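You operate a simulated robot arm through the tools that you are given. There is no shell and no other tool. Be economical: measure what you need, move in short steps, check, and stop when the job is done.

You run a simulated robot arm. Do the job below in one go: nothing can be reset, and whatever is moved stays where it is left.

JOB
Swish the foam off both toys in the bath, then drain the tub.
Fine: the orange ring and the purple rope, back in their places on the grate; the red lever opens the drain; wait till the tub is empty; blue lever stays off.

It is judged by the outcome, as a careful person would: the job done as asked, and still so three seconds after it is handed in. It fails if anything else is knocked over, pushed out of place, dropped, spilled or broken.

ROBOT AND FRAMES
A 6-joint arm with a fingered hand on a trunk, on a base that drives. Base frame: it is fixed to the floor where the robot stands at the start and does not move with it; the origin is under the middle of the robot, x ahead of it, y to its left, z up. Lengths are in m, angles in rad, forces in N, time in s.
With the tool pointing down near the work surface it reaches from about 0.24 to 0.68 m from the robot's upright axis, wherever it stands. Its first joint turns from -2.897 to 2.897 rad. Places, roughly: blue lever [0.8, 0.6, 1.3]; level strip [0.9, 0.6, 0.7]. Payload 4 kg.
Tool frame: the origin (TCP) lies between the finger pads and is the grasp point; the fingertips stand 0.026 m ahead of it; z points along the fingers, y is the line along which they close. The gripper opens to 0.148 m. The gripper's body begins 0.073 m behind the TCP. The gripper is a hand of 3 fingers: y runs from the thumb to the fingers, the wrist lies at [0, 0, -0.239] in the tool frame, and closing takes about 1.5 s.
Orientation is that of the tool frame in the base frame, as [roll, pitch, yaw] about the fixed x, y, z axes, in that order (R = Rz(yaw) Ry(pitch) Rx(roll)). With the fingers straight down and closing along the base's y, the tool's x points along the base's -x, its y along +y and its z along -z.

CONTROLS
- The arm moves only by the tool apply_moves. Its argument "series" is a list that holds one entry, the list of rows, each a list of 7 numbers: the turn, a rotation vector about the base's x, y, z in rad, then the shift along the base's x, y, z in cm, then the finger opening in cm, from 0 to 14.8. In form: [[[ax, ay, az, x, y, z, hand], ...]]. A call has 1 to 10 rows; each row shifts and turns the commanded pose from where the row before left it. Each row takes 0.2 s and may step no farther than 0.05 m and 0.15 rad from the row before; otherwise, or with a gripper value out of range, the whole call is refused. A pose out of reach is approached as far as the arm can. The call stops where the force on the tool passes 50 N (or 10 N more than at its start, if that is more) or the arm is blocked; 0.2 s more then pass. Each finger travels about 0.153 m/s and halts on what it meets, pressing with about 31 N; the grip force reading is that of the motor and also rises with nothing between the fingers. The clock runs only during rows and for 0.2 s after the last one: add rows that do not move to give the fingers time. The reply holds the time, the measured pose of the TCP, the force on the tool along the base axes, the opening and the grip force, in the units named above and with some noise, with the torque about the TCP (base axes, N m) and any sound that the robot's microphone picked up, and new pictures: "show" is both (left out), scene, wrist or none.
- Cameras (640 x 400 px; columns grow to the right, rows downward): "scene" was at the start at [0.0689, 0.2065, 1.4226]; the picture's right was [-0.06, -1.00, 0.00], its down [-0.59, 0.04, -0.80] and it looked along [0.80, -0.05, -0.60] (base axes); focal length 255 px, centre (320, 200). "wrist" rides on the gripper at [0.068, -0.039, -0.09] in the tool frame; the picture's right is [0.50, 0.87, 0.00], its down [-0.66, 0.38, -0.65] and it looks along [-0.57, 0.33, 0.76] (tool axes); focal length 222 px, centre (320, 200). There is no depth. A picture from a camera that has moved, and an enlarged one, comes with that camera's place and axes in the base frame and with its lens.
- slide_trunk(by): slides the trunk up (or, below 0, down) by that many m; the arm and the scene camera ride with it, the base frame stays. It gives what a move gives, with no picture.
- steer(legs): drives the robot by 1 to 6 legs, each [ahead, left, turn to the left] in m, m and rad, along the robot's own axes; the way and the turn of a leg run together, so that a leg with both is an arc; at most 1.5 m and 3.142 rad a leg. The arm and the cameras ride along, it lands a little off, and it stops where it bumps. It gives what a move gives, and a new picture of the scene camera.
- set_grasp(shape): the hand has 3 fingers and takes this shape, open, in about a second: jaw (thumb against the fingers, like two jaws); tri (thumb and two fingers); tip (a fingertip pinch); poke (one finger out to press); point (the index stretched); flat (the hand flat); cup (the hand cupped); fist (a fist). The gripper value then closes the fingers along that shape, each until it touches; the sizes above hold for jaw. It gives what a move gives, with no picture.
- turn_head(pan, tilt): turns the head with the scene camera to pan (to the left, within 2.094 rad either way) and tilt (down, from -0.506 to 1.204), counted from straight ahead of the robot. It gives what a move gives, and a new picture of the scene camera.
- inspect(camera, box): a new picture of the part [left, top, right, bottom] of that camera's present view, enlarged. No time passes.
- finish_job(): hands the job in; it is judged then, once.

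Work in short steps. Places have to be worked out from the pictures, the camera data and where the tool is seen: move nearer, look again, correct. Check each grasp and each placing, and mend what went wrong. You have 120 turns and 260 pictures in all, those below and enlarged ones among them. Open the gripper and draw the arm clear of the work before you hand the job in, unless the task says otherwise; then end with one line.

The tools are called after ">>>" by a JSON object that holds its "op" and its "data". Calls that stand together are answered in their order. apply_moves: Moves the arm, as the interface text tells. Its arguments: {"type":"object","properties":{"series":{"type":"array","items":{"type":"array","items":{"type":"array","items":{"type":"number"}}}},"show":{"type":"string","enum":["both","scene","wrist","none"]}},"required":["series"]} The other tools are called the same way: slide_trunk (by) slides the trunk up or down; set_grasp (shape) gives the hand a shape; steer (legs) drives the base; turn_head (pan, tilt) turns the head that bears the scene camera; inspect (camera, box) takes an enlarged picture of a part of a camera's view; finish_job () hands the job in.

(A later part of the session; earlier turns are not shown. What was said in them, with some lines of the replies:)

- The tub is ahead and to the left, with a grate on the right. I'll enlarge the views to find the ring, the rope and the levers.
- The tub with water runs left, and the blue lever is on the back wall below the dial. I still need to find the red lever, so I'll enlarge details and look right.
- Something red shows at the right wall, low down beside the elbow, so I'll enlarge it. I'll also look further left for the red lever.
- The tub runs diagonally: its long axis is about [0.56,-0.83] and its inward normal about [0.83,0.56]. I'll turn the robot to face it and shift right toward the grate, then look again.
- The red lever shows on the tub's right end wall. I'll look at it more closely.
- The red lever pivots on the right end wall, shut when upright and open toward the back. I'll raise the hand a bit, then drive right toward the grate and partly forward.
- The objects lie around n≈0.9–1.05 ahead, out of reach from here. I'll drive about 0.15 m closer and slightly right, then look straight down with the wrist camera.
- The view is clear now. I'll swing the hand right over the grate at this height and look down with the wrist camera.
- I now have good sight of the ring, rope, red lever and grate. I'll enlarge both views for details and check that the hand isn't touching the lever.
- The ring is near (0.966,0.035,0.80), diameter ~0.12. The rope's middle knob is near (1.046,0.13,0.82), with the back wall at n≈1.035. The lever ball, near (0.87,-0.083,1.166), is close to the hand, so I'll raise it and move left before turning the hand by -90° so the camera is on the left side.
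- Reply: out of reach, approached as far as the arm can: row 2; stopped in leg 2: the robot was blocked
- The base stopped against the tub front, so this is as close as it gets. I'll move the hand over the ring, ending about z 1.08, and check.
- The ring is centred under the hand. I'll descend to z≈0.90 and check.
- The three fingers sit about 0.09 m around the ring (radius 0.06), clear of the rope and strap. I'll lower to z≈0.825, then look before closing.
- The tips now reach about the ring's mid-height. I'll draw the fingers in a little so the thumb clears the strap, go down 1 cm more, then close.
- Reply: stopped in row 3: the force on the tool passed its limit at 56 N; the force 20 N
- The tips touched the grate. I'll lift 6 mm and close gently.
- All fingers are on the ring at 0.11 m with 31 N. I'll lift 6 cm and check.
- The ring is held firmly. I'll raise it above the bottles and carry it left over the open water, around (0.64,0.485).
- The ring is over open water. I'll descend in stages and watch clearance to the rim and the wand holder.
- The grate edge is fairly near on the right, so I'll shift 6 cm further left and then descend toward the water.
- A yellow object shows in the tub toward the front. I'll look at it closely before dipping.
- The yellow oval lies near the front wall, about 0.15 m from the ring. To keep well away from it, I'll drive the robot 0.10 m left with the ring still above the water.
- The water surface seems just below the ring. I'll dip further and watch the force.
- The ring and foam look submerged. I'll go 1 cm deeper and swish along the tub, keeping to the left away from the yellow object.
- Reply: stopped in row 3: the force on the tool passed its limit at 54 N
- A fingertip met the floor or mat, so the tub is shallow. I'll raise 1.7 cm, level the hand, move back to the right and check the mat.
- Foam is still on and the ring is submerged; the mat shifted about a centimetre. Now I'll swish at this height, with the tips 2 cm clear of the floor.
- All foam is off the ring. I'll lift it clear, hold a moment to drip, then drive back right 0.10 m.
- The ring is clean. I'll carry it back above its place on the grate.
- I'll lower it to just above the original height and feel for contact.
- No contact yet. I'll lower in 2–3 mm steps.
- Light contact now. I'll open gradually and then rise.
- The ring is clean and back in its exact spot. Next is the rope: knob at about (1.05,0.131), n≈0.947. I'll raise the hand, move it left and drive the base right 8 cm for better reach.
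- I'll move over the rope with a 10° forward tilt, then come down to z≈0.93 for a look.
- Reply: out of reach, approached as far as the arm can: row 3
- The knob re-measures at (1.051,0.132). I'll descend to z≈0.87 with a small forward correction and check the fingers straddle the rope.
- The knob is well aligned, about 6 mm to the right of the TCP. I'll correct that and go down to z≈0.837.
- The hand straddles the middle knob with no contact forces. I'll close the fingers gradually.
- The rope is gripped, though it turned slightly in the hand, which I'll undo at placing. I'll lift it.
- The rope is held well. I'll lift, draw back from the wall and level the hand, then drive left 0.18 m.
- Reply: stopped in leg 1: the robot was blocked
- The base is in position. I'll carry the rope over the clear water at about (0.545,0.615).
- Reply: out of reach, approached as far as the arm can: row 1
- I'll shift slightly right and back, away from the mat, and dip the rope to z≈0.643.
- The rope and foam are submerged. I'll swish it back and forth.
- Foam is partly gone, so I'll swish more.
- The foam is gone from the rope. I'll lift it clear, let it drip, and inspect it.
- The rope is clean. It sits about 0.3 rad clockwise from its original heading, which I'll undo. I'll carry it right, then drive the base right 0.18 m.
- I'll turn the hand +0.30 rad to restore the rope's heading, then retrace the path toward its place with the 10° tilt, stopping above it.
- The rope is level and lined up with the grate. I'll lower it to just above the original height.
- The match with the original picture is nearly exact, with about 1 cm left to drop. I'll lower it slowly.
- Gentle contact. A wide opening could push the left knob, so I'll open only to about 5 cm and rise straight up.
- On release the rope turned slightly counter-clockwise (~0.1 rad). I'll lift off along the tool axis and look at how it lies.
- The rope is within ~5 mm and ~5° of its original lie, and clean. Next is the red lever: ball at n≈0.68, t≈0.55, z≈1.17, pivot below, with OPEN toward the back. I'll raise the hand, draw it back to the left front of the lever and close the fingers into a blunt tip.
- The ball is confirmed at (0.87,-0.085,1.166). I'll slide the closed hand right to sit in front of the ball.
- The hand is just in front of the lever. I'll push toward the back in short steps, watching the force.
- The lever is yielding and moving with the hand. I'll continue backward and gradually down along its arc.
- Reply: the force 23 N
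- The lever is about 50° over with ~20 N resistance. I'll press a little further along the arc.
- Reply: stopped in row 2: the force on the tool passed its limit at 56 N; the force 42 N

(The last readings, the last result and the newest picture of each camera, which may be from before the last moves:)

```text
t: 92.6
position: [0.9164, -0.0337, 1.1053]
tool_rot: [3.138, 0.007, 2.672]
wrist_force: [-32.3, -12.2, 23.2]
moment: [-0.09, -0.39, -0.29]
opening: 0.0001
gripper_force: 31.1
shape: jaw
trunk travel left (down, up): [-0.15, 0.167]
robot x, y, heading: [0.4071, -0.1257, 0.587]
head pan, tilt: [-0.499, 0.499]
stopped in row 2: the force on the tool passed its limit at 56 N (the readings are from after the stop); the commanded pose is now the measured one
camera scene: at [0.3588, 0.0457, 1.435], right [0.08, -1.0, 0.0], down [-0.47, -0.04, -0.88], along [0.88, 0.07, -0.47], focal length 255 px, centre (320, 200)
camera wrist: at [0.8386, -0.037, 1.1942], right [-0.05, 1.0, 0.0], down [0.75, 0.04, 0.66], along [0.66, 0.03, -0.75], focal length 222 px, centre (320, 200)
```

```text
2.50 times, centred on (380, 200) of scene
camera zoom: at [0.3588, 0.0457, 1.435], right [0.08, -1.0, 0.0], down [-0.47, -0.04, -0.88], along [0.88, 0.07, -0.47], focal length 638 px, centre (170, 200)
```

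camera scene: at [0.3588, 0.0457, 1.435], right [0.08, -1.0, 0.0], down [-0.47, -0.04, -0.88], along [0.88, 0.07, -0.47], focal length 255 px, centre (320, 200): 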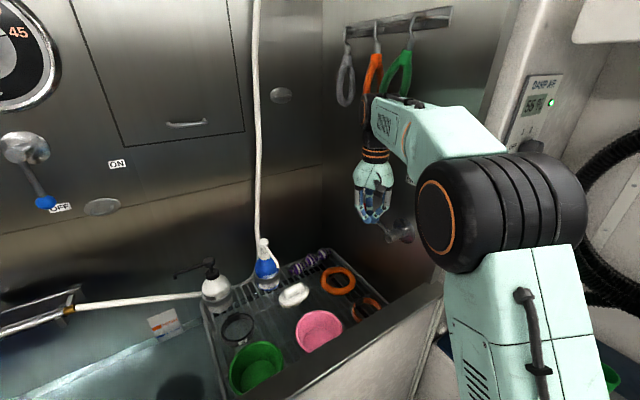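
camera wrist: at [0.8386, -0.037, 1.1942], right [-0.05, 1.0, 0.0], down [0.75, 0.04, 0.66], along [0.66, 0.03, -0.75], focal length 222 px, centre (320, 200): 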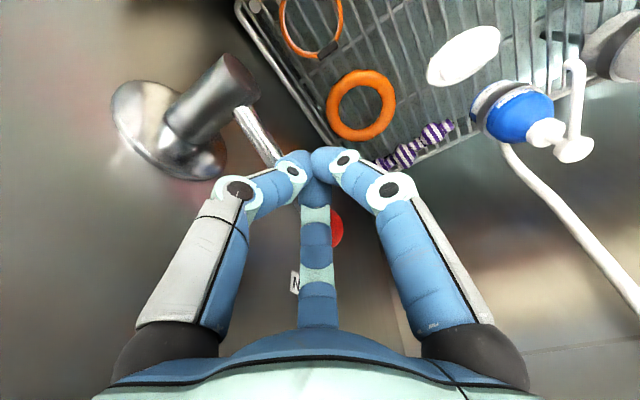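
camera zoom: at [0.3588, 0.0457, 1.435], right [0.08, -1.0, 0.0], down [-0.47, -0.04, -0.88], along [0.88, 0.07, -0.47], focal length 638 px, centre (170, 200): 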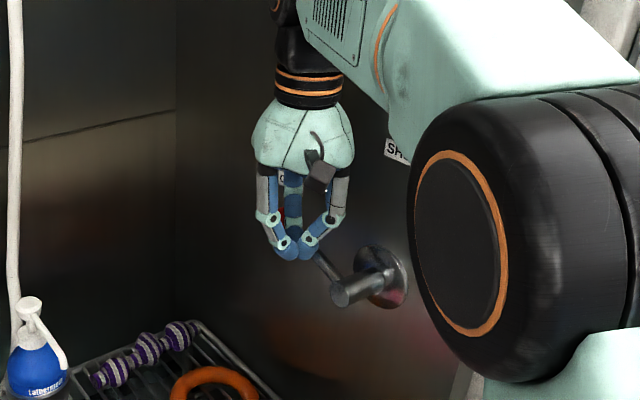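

This looks like the stop near OPEN. I'll back the hand off the way it came and check the lever and the water.

>>> {"op": "apply_moves", "data": {"series": [[[0, 0, 0, -1.7, -1.1, 0.5, 0], [0, 0, 0, -2.5, -1.7, 1.0, 0], [0, 0, 0, -3.3, -2.2, 1.0, 0], [0, 0, 0, -3.5, 0.5, 1.0, 0], [0, 0, 0, -3.5, 3.0, 0, 0], [0, 0, 0, -3.0, 3.5, 0, 0]]]}}

>>> {"op": "inspect", "data": {"camera": "scene", "box": [300, 120, 460, 280]}}

```text
t: 94.0
position: [0.747, -0.0112, 1.1361]
tool_rot: [3.141, 0.004, 2.673]
wrist_force: [-0.1, -0.3, 0.1]
moment: [-0.01, -0.04, 0.04]
opening: 0.0
gripper_force: 30.5
shape: jaw
trunk travel left (down, up): [-0.15, 0.167]
robot x, y, heading: [0.405, -0.1226, 0.583]
head pan, tilt: [-0.499, 0.499]
camera scene: at [0.3654, 0.0481, 1.4349], right [0.08, -1.0, 0.0], down [-0.48, -0.04, -0.88], along [0.88, 0.07, -0.48], focal length 255 px, centre (320, 200)
camera wrist: at [0.6696, -0.0146, 1.2263], right [-0.05, 1.0, 0.0], down [0.75, 0.04, 0.66], along [0.66, 0.04, -0.75], focal length 222 px, centre (320, 200)
```

scene: 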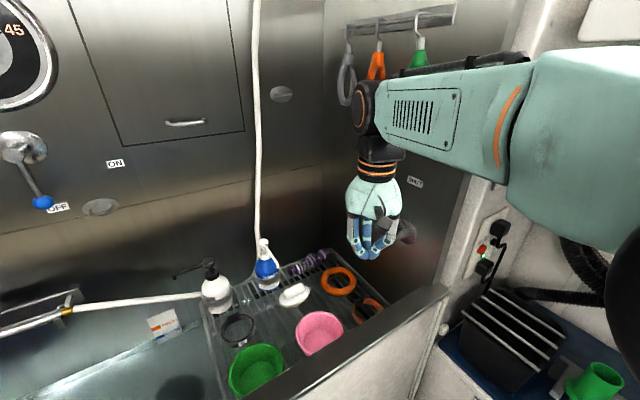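
wrist: 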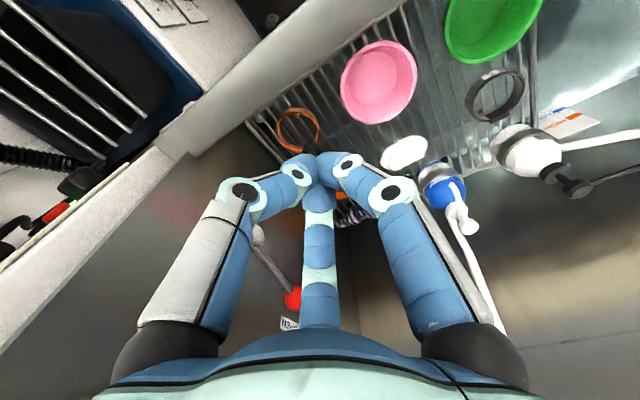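

```text
2.50 times, centred on (380, 200) of scene
camera zoom: at [0.3654, 0.0481, 1.4349], right [0.08, -1.0, 0.0], down [-0.48, -0.04, -0.88], along [0.88, 0.07, -0.48], focal length 638 px, centre (170, 200)
```

zoom: 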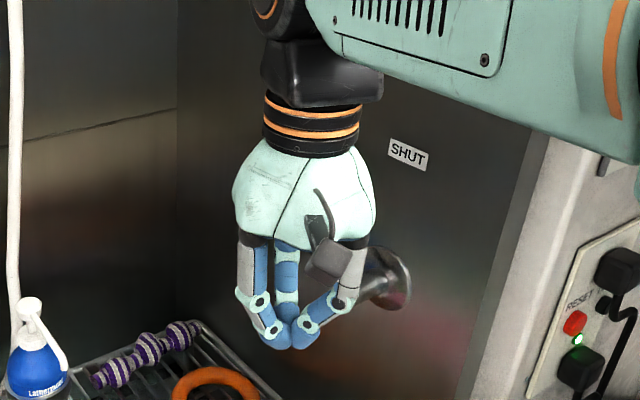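

The ball now sits by the OPEN label. I'll move the hand aside to the left and watch the tub.

>>> {"op": "apply_moves", "data": {"series": [[[0, 0, 0, -2.7, 4.0, 0, 0], [0, 0, 0, -2.7, 4.0, 0, 0], [0, 0, 0, -2.7, 4.0, 0, 3], [0, 0, 0, -2.7, 4.0, 0, 6]]], "show": "scene"}}

>>> {"op": "inspect", "data": {"camera": "scene", "box": [320, 140, 440, 260]}}

>>> {"op": "turn_head", "data": {"pan": 0.3, "tilt": 0.9}}

```text
t: 95.0
position: [0.6386, 0.1519, 1.1357]
tool_rot: [3.14, 0.005, 2.671]
wrist_force: [-0.3, 0.4, -0.1]
moment: [0.01, -0.01, 0.01]
opening: 0.0598
gripper_force: 0.1
shape: jaw
trunk travel left (down, up): [-0.15, 0.167]
robot x, y, heading: [0.4063, -0.1286, 0.578]
head pan, tilt: [-0.499, 0.499]
camera scene: at [0.366, 0.0486, 1.4348], right [0.08, -1.0, 0.0], down [-0.48, -0.04, -0.88], along [0.87, 0.07, -0.48], focal length 255 px, centre (320, 200)
```

scene: 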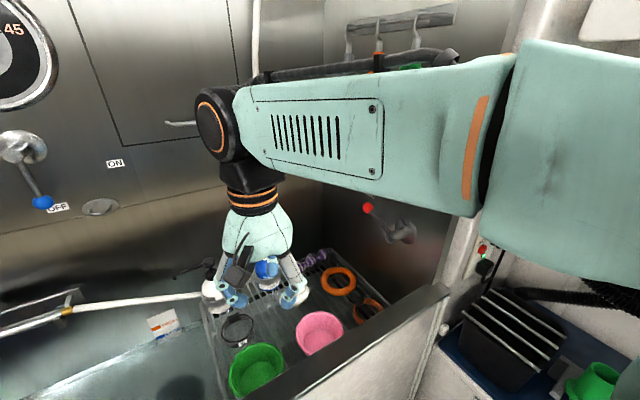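

```text
3.33 times, centred on (380, 200) of scene
camera zoom: at [0.366, 0.0486, 1.4348], right [0.08, -1.0, 0.0], down [-0.48, -0.04, -0.88], along [0.87, 0.07, -0.48], focal length 851 px, centre (120, 200)
```

zoom: 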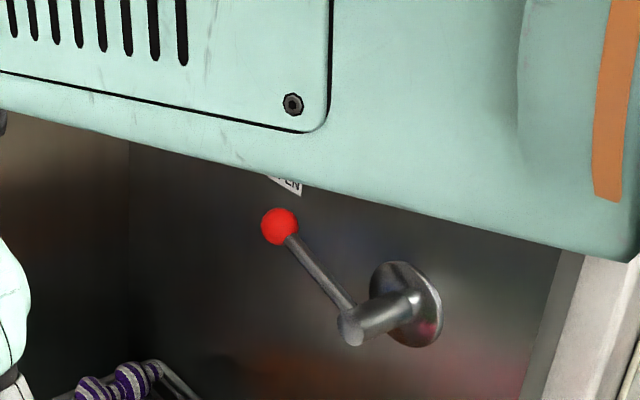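

```text
t: 96.1
position: [0.6403, 0.1502, 1.1355]
tool_rot: [3.14, 0.005, 2.673]
wrist_force: [0.5, 0.1, 0.8]
moment: [-0.01, -0.03, 0.0]
opening: 0.0596
gripper_force: 0.1
shape: jaw
trunk travel left (down, up): [-0.15, 0.167]
robot x, y, heading: [0.4074, -0.1248, 0.585]
head pan, tilt: [0.3, 0.901]
camera scene: at [0.3233, 0.0985, 1.4011], right [0.77, -0.63, 0.0], down [-0.5, -0.61, -0.62], along [0.39, 0.48, -0.78], focal length 255 px, centre (320, 200)
```

scene: 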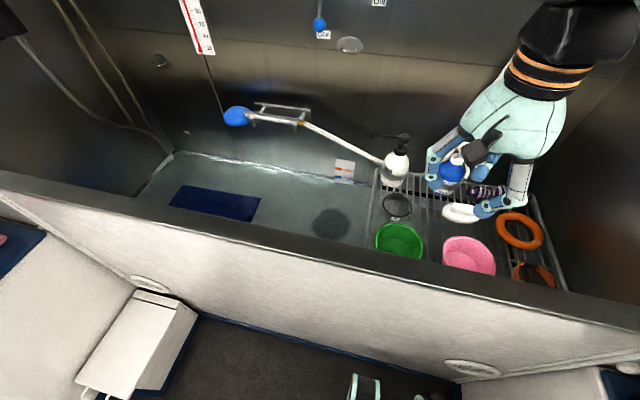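

The lever is at OPEN. I'll move the hand over the tub to watch the water and the yellow object near the drain.

>>> {"op": "apply_moves", "data": {"series": [[[0, 0, 0, -2.0, 4.2, 0, 8], [0, 0, 0, -2.0, 4.2, 0, 8], [0, 0, 0, -2.0, 4.2, 0, 8], [0, 0, 0, -2.0, 4.2, 0, 8], [0, 0, 0, -2.0, 4.2, 0, 8]]]}}

>>> {"op": "inspect", "data": {"camera": "scene", "box": [120, 130, 400, 260]}}

```text
t: 97.3
position: [0.5415, 0.3642, 1.1357]
tool_rot: [-3.141, 0.006, 2.673]
wrist_force: [-0.2, 0.4, 0.0]
moment: [0.02, 0.01, 0.0]
opening: 0.0798
gripper_force: 0.1
shape: jaw
trunk travel left (down, up): [-0.15, 0.167]
robot x, y, heading: [0.4098, -0.125, 0.582]
head pan, tilt: [0.3, 0.901]
camera scene: at [0.323, 0.0999, 1.4008], right [0.77, -0.63, 0.0], down [-0.5, -0.61, -0.62], along [0.39, 0.48, -0.78], focal length 255 px, centre (320, 200)
camera wrist: at [0.4637, 0.3592, 1.2254], right [-0.05, 1.0, 0.0], down [0.75, 0.04, 0.66], along [0.66, 0.03, -0.75], focal length 222 px, centre (320, 200)
```

scene: 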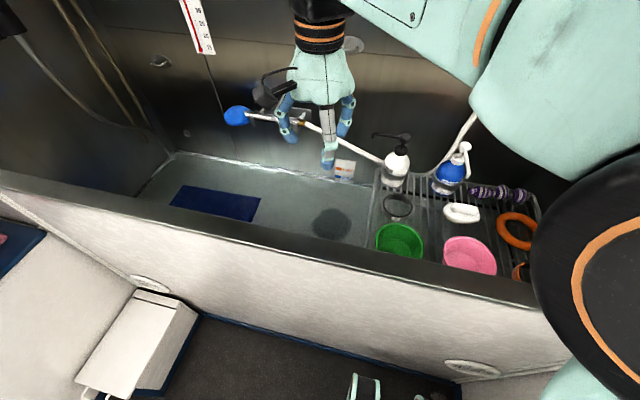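
wrist: 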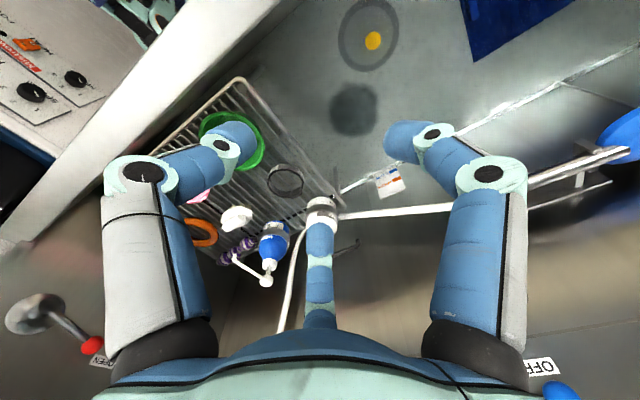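

```text
2.29 times, centred on (260, 195) of scene
camera zoom: at [0.323, 0.0999, 1.4008], right [0.77, -0.63, 0.0], down [-0.5, -0.61, -0.62], along [0.39, 0.48, -0.78], focal length 583 px, centre (457, 211)
```

zoom: 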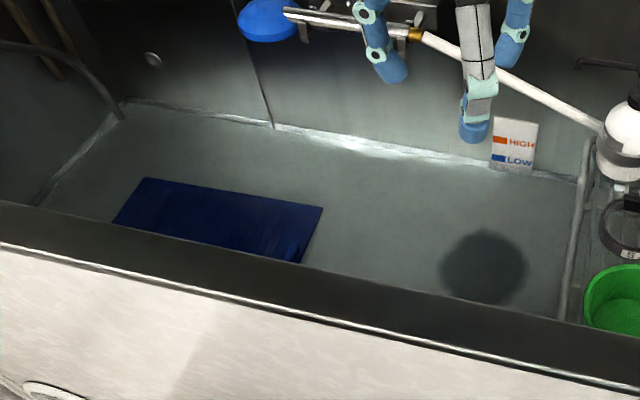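

I'll enlarge the wrist view of the drain area.

>>> {"op": "inspect", "data": {"camera": "wrist", "box": [300, 0, 460, 140]}}

>>> {"op": "apply_moves", "data": {"series": [[[0, 0, 0, 0, 0, 0, 8], [0, 0, 0, 0, 0, 0, 8], [0, 0, 0, 0, 0, 0, 8], [0, 0, 0, 0, 0, 0, 8], [0, 0, 0, 0, 0, 0, 8], [0, 0, 0, 0, 0, 0, 8], [0, 0, 0, 0, 0, 0, 8], [0, 0, 0, 0, 0, 0, 8], [0, 0, 0, 0, 0, 0, 8], [0, 0, 0, 0, 0, 0, 8]]], "show": "scene"}}

>>> {"op": "inspect", "data": {"camera": "wrist", "box": [300, 0, 460, 140]}}

```text
2.86 times, centred on (380, 70) of wrist
camera zoom: at [0.4637, 0.3592, 1.2254], right [-0.05, 1.0, 0.0], down [0.75, 0.04, 0.66], along [0.66, 0.03, -0.75], focal length 635 px, centre (149, 571)
```

zoom: 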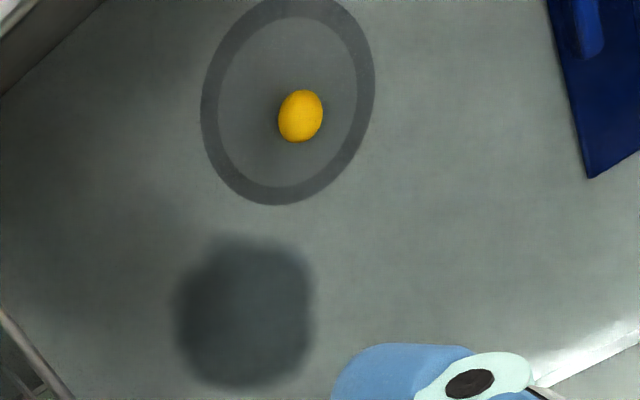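

```text
t: 99.5
position: [0.5422, 0.3617, 1.136]
tool_rot: [3.14, 0.006, 2.673]
wrist_force: [0.0, -0.4, 0.0]
moment: [0.02, -0.01, 0.02]
opening: 0.0796
gripper_force: 0.0
shape: jaw
trunk travel left (down, up): [-0.15, 0.167]
robot x, y, heading: [0.4042, -0.1276, 0.58]
head pan, tilt: [0.3, 0.901]
camera scene: at [0.3232, 0.0986, 1.4011], right [0.77, -0.63, 0.0], down [-0.5, -0.61, -0.62], along [0.39, 0.48, -0.78], focal length 255 px, centre (320, 200)
```

scene: 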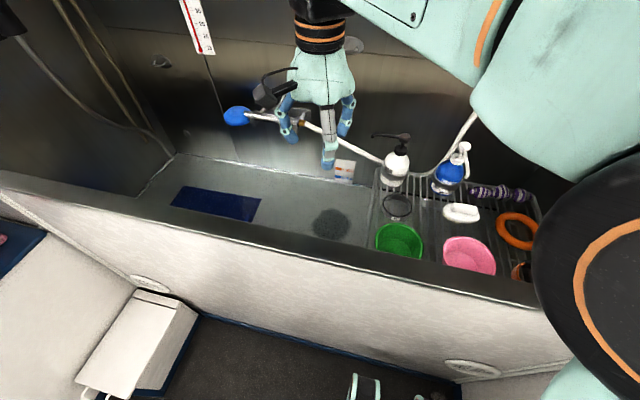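

```text
2.86 times, centred on (380, 70) of wrist
camera zoom: at [0.4642, 0.3576, 1.2258], right [-0.06, 1.0, 0.0], down [0.75, 0.04, 0.66], along [0.66, 0.04, -0.75], focal length 635 px, centre (149, 571)
```

zoom: 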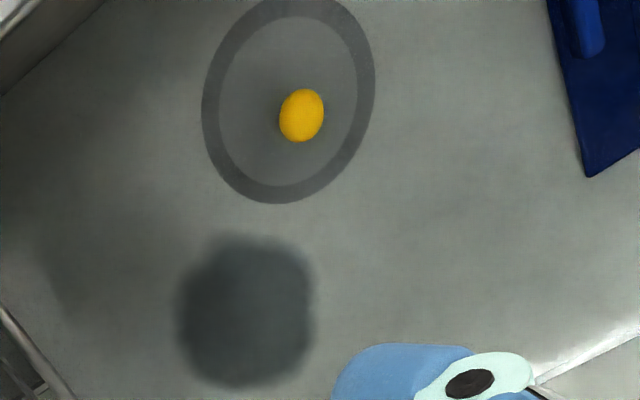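

The yellow piece is unmoved by the drain, and the water is going down. I'll keep waiting and watch the water line by the strip.

>>> {"op": "apply_moves", "data": {"series": [[[0, 0, 0, 0, 0, 0, 8], [0, 0, 0, 0, 0, 0, 8], [0, 0, 0, 0, 0, 0, 8], [0, 0, 0, 0, 0, 0, 8], [0, 0, 0, 0, 0, 0, 8], [0, 0, 0, 0, 0, 0, 8], [0, 0, 0, 0, 0, 0, 8], [0, 0, 0, 0, 0, 0, 8], [0, 0, 0, 0, 0, 0, 8], [0, 0, 0, 0, 0, 0, 8]]], "show": "none"}}

>>> {"op": "apply_moves", "data": {"series": [[[0, 0, 0, 0, 0, 0, 8], [0, 0, 0, 0, 0, 0, 8], [0, 0, 0, 0, 0, 0, 8], [0, 0, 0, 0, 0, 0, 8], [0, 0, 0, 0, 0, 0, 8], [0, 0, 0, 0, 0, 0, 8], [0, 0, 0, 0, 0, 0, 8], [0, 0, 0, 0, 0, 0, 8], [0, 0, 0, 0, 0, 0, 8], [0, 0, 0, 0, 0, 0, 8]]], "show": "none"}}

>>> {"op": "inspect", "data": {"camera": "scene", "box": [120, 130, 400, 260]}}

>>> {"op": "inspect", "data": {"camera": "wrist", "box": [280, 0, 480, 220]}}

```text
t: 101.7
position: [0.5411, 0.3622, 1.1354]
tool_rot: [3.139, 0.005, 2.674]
wrist_force: [-0.1, -0.7, -0.1]
moment: [0.0, 0.0, 0.01]
opening: 0.0797
gripper_force: 0.1
shape: jaw
trunk travel left (down, up): [-0.15, 0.167]
robot x, y, heading: [0.4091, -0.1304, 0.582]
head pan, tilt: [0.3, 0.901]
```

```text
t: 103.9
position: [0.5424, 0.3628, 1.1356]
tool_rot: [3.139, 0.005, 2.673]
wrist_force: [0.0, 0.7, -0.1]
moment: [0.0, 0.0, -0.05]
opening: 0.0792
gripper_force: 0.0
shape: jaw
trunk travel left (down, up): [-0.15, 0.167]
robot x, y, heading: [0.4046, -0.1287, 0.58]
head pan, tilt: [0.3, 0.901]
```

```text
2.29 times, centred on (260, 195) of scene
camera zoom: at [0.3232, 0.0986, 1.4011], right [0.77, -0.63, 0.0], down [-0.5, -0.61, -0.62], along [0.39, 0.48, -0.78], focal length 583 px, centre (457, 211)
```

zoom: 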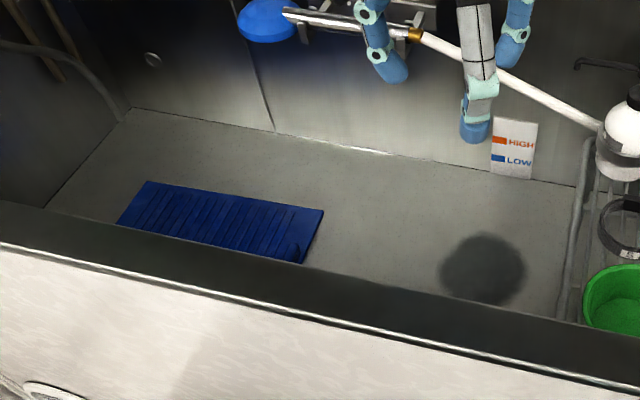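

```text
1.82 times, centred on (380, 110) of wrist
camera zoom: at [0.4642, 0.3576, 1.2258], right [-0.06, 1.0, 0.0], down [0.75, 0.04, 0.66], along [0.66, 0.04, -0.75], focal length 404 px, centre (211, 364)
```

zoom: 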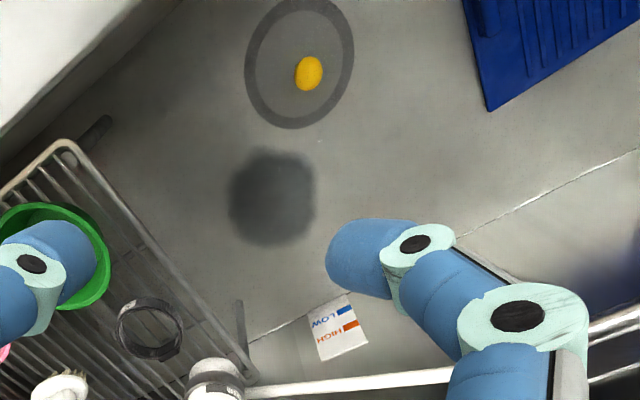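

The tub looks practically empty, and the mat lies parallel to the wall. I'll wait a bit more and compare.

>>> {"op": "apply_moves", "data": {"series": [[[0, 0, 0, 0, 0, 0, 8], [0, 0, 0, 0, 0, 0, 8], [0, 0, 0, 0, 0, 0, 8], [0, 0, 0, 0, 0, 0, 8], [0, 0, 0, 0, 0, 0, 8], [0, 0, 0, 0, 0, 0, 8], [0, 0, 0, 0, 0, 0, 8], [0, 0, 0, 0, 0, 0, 8], [0, 0, 0, 0, 0, 0, 8], [0, 0, 0, 0, 0, 0, 8]]], "show": "none"}}

>>> {"op": "apply_moves", "data": {"series": [[[0, 0, 0, 0, 0, 0, 8], [0, 0, 0, 0, 0, 0, 8], [0, 0, 0, 0, 0, 0, 8], [0, 0, 0, 0, 0, 0, 8], [0, 0, 0, 0, 0, 0, 8], [0, 0, 0, 0, 0, 0, 8], [0, 0, 0, 0, 0, 0, 8], [0, 0, 0, 0, 0, 0, 8], [0, 0, 0, 0, 0, 0, 8], [0, 0, 0, 0, 0, 0, 8]]], "show": "none"}}

>>> {"op": "inspect", "data": {"camera": "scene", "box": [120, 130, 400, 260]}}

>>> {"op": "inspect", "data": {"camera": "wrist", "box": [280, 0, 480, 220]}}

```text
t: 106.1
position: [0.5403, 0.3615, 1.1357]
tool_rot: [3.139, 0.004, 2.674]
wrist_force: [0.6, 0.5, 0.5]
moment: [-0.01, 0.01, -0.01]
opening: 0.0796
gripper_force: 0.1
shape: jaw
trunk travel left (down, up): [-0.15, 0.167]
robot x, y, heading: [0.4095, -0.1253, 0.58]
head pan, tilt: [0.3, 0.901]
```

```text
t: 108.3
position: [0.5422, 0.3631, 1.1358]
tool_rot: [3.139, 0.005, 2.675]
wrist_force: [-0.2, 0.8, -0.2]
moment: [-0.04, 0.01, 0.0]
opening: 0.0796
gripper_force: 0.1
shape: jaw
trunk travel left (down, up): [-0.15, 0.167]
robot x, y, heading: [0.4048, -0.1266, 0.584]
head pan, tilt: [0.3, 0.901]
```

```text
2.29 times, centred on (260, 195) of scene
camera zoom: at [0.3232, 0.0986, 1.4011], right [0.77, -0.63, 0.0], down [-0.5, -0.61, -0.62], along [0.39, 0.48, -0.78], focal length 583 px, centre (457, 211)
```

zoom: 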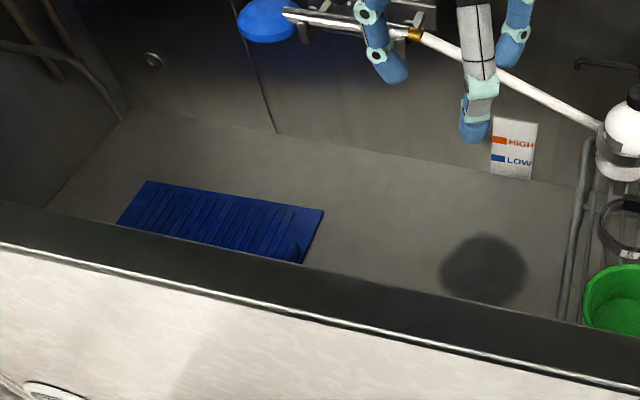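

```text
1.82 times, centred on (380, 110) of wrist
camera zoom: at [0.4642, 0.3576, 1.2258], right [-0.06, 1.0, 0.0], down [0.75, 0.04, 0.66], along [0.66, 0.04, -0.75], focal length 404 px, centre (211, 364)
```

zoom: 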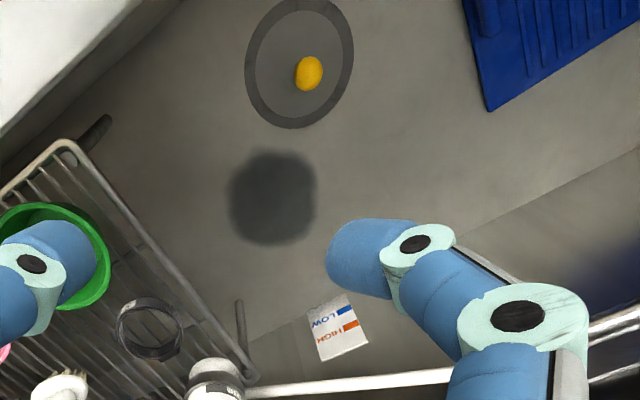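

The floor now looks dry. I'll draw the robot back from the tub, which gives more time, then check everything once more.

>>> {"op": "steer", "data": {"legs": [[-0.3, 0, 0]]}}

>>> {"op": "turn_head", "data": {"pan": -0.1, "tilt": 0.6}}

>>> {"op": "inspect", "data": {"camera": "wrist", "box": [160, 0, 480, 200]}}

```text
t: 110.4
position: [0.2871, 0.1941, 1.1351]
tool_rot: [3.14, 0.003, 2.676]
wrist_force: [-0.5, 0.0, 0.2]
moment: [-0.01, 0.01, 0.01]
opening: 0.0796
gripper_force: 0.0
shape: jaw
trunk travel left (down, up): [-0.15, 0.167]
robot x, y, heading: [0.1509, -0.2949, 0.589]
head pan, tilt: [0.3, 0.901]
camera scene: at [0.0687, -0.0698, 1.4011], right [0.77, -0.63, 0.0], down [-0.5, -0.61, -0.62], along [0.39, 0.48, -0.78], focal length 255 px, centre (320, 200)
```

scene: 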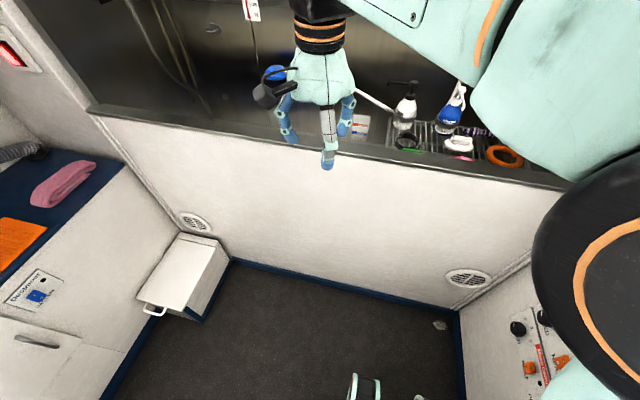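

```text
t: 111.2
position: [0.2861, 0.1947, 1.135]
tool_rot: [3.139, 0.004, 2.675]
wrist_force: [-0.1, 0.2, -0.5]
moment: [0.03, 0.01, 0.03]
opening: 0.0795
gripper_force: 0.1
shape: jaw
trunk travel left (down, up): [-0.15, 0.167]
robot x, y, heading: [0.152, -0.2939, 0.581]
head pan, tilt: [-0.099, 0.6]
camera scene: at [0.0995, -0.0866, 1.4258], right [0.47, -0.88, 0.0], down [-0.5, -0.26, -0.82], along [0.73, 0.39, -0.57], focal length 255 px, centre (320, 200)
```

scene: 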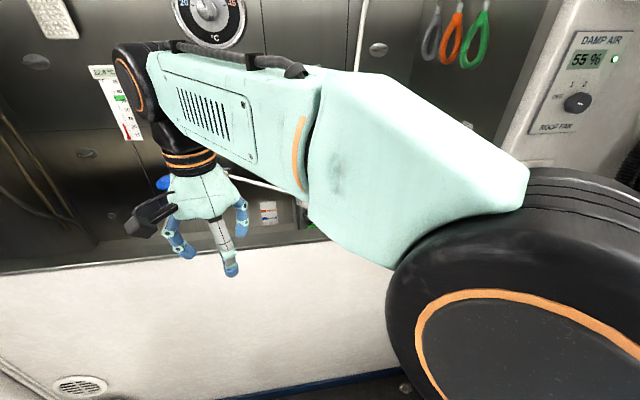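

```text
2.00 times, centred on (320, 100) of wrist
camera zoom: at [0.2095, 0.1899, 1.2258], right [-0.06, 1.0, 0.0], down [0.75, 0.04, 0.66], along [0.66, 0.04, -0.75], focal length 444 px, centre (320, 400)
```

zoom: 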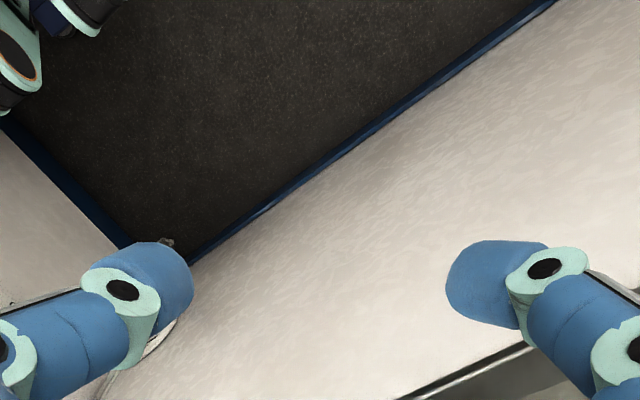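

The arm blocks the view. I'll swing it left, open the hand fully, and take a last look at the grate, lever and tub.

>>> {"op": "apply_moves", "data": {"series": [[[0, 0, 0, -3.5, 3.0, 0, 14.8], [0, 0, 0, -3.5, 3.0, 0, 14.8], [0, 0, 0, -3.5, 3.0, 0, 14.8], [0, 0, 0, -3.5, 3.0, 0, 14.8], [0, 0, 0, -3.5, 3.0, 0, 14.8], [0, 0, 0, -3.5, 3.0, 0, 14.8], [0, 0, 0, -3.5, 3.0, 0, 14.8]]], "show": "none"}}

>>> {"op": "turn_head", "data": {"pan": -0.4, "tilt": 0.5}}

```text
t: 112.8
position: [0.0655, 0.3209, 1.1032]
tool_rot: [3.139, 0.003, 2.675]
wrist_force: [0.2, -0.9, 0.4]
moment: [0.03, -0.01, 0.01]
opening: 0.148
gripper_force: 0.1
shape: jaw
out of reach, approached as far as the arm can: row 4, 5, 6, 7
trunk travel left (down, up): [-0.15, 0.167]
robot x, y, heading: [0.1528, -0.2995, 0.589]
head pan, tilt: [-0.099, 0.6]
```

```text
t: 113.7
position: [0.066, 0.3205, 1.1019]
tool_rot: [3.138, 0.005, 2.676]
wrist_force: [-0.7, -0.8, 0.0]
moment: [0.02, 0.0, 0.0]
opening: 0.1478
gripper_force: 0.2
shape: jaw
trunk travel left (down, up): [-0.15, 0.167]
robot x, y, heading: [0.1523, -0.2967, 0.58]
head pan, tilt: [-0.4, 0.499]
camera scene: at [0.1109, -0.111, 1.4349], right [0.19, -0.98, 0.0], down [-0.47, -0.09, -0.88], along [0.86, 0.16, -0.48], focal length 255 px, centre (320, 200)
```

scene: 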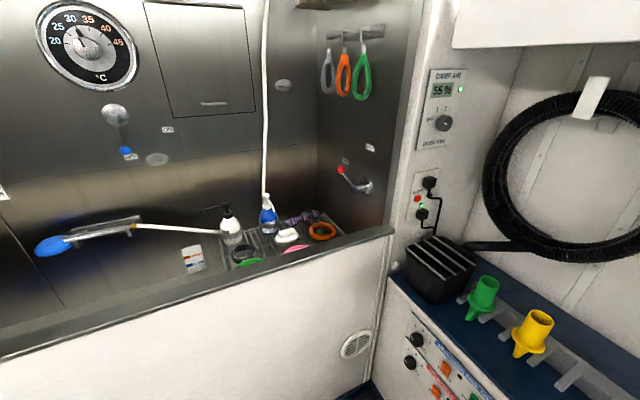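

>>> {"op": "inspect", "data": {"camera": "scene", "box": [160, 130, 400, 280]}}

>>> {"op": "inspect", "data": {"camera": "scene", "box": [80, 80, 240, 190]}}

```text
2.67 times, centred on (280, 205) of scene
camera zoom: at [0.1109, -0.111, 1.4349], right [0.19, -0.98, 0.0], down [-0.47, -0.09, -0.88], along [0.86, 0.16, -0.48], focal length 680 px, centre (427, 187)
```

zoom: 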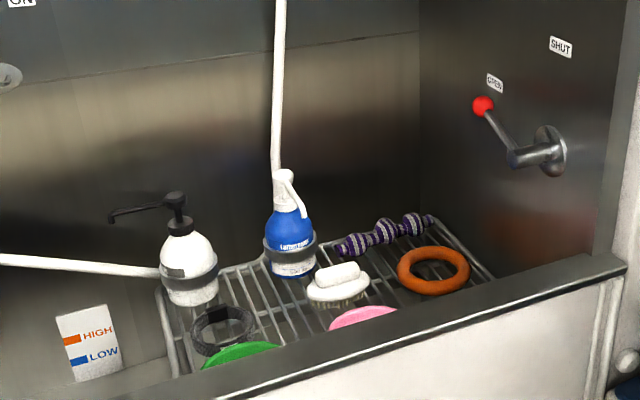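

```text
3.64 times, centred on (160, 135) of scene
camera zoom: at [0.1109, -0.111, 1.4349], right [0.19, -0.98, 0.0], down [-0.47, -0.09, -0.88], along [0.86, 0.16, -0.48], focal length 928 px, centre (902, 436)
```

zoom: 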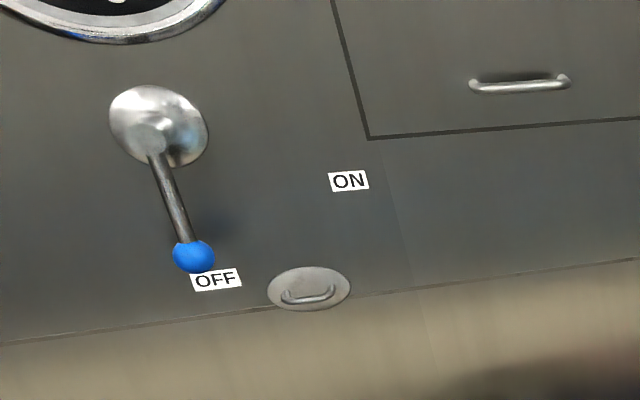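

The toys are clean and in place, the red lever is at OPEN, the blue lever is at OFF, the tub looks dry, and the hand is open and clear.

>>> {"op": "finish_job", "data": {}}

```text
The job is handed in.
```

The orange ring and purple rope are rinsed clean and back on the grate, the red lever is at OPEN and the tub looks empty, and the blue lever is still OFF; the rope lies about 5 mm and 5° off its original lie, and the blue tub mat got nudged about 1.5 cm.
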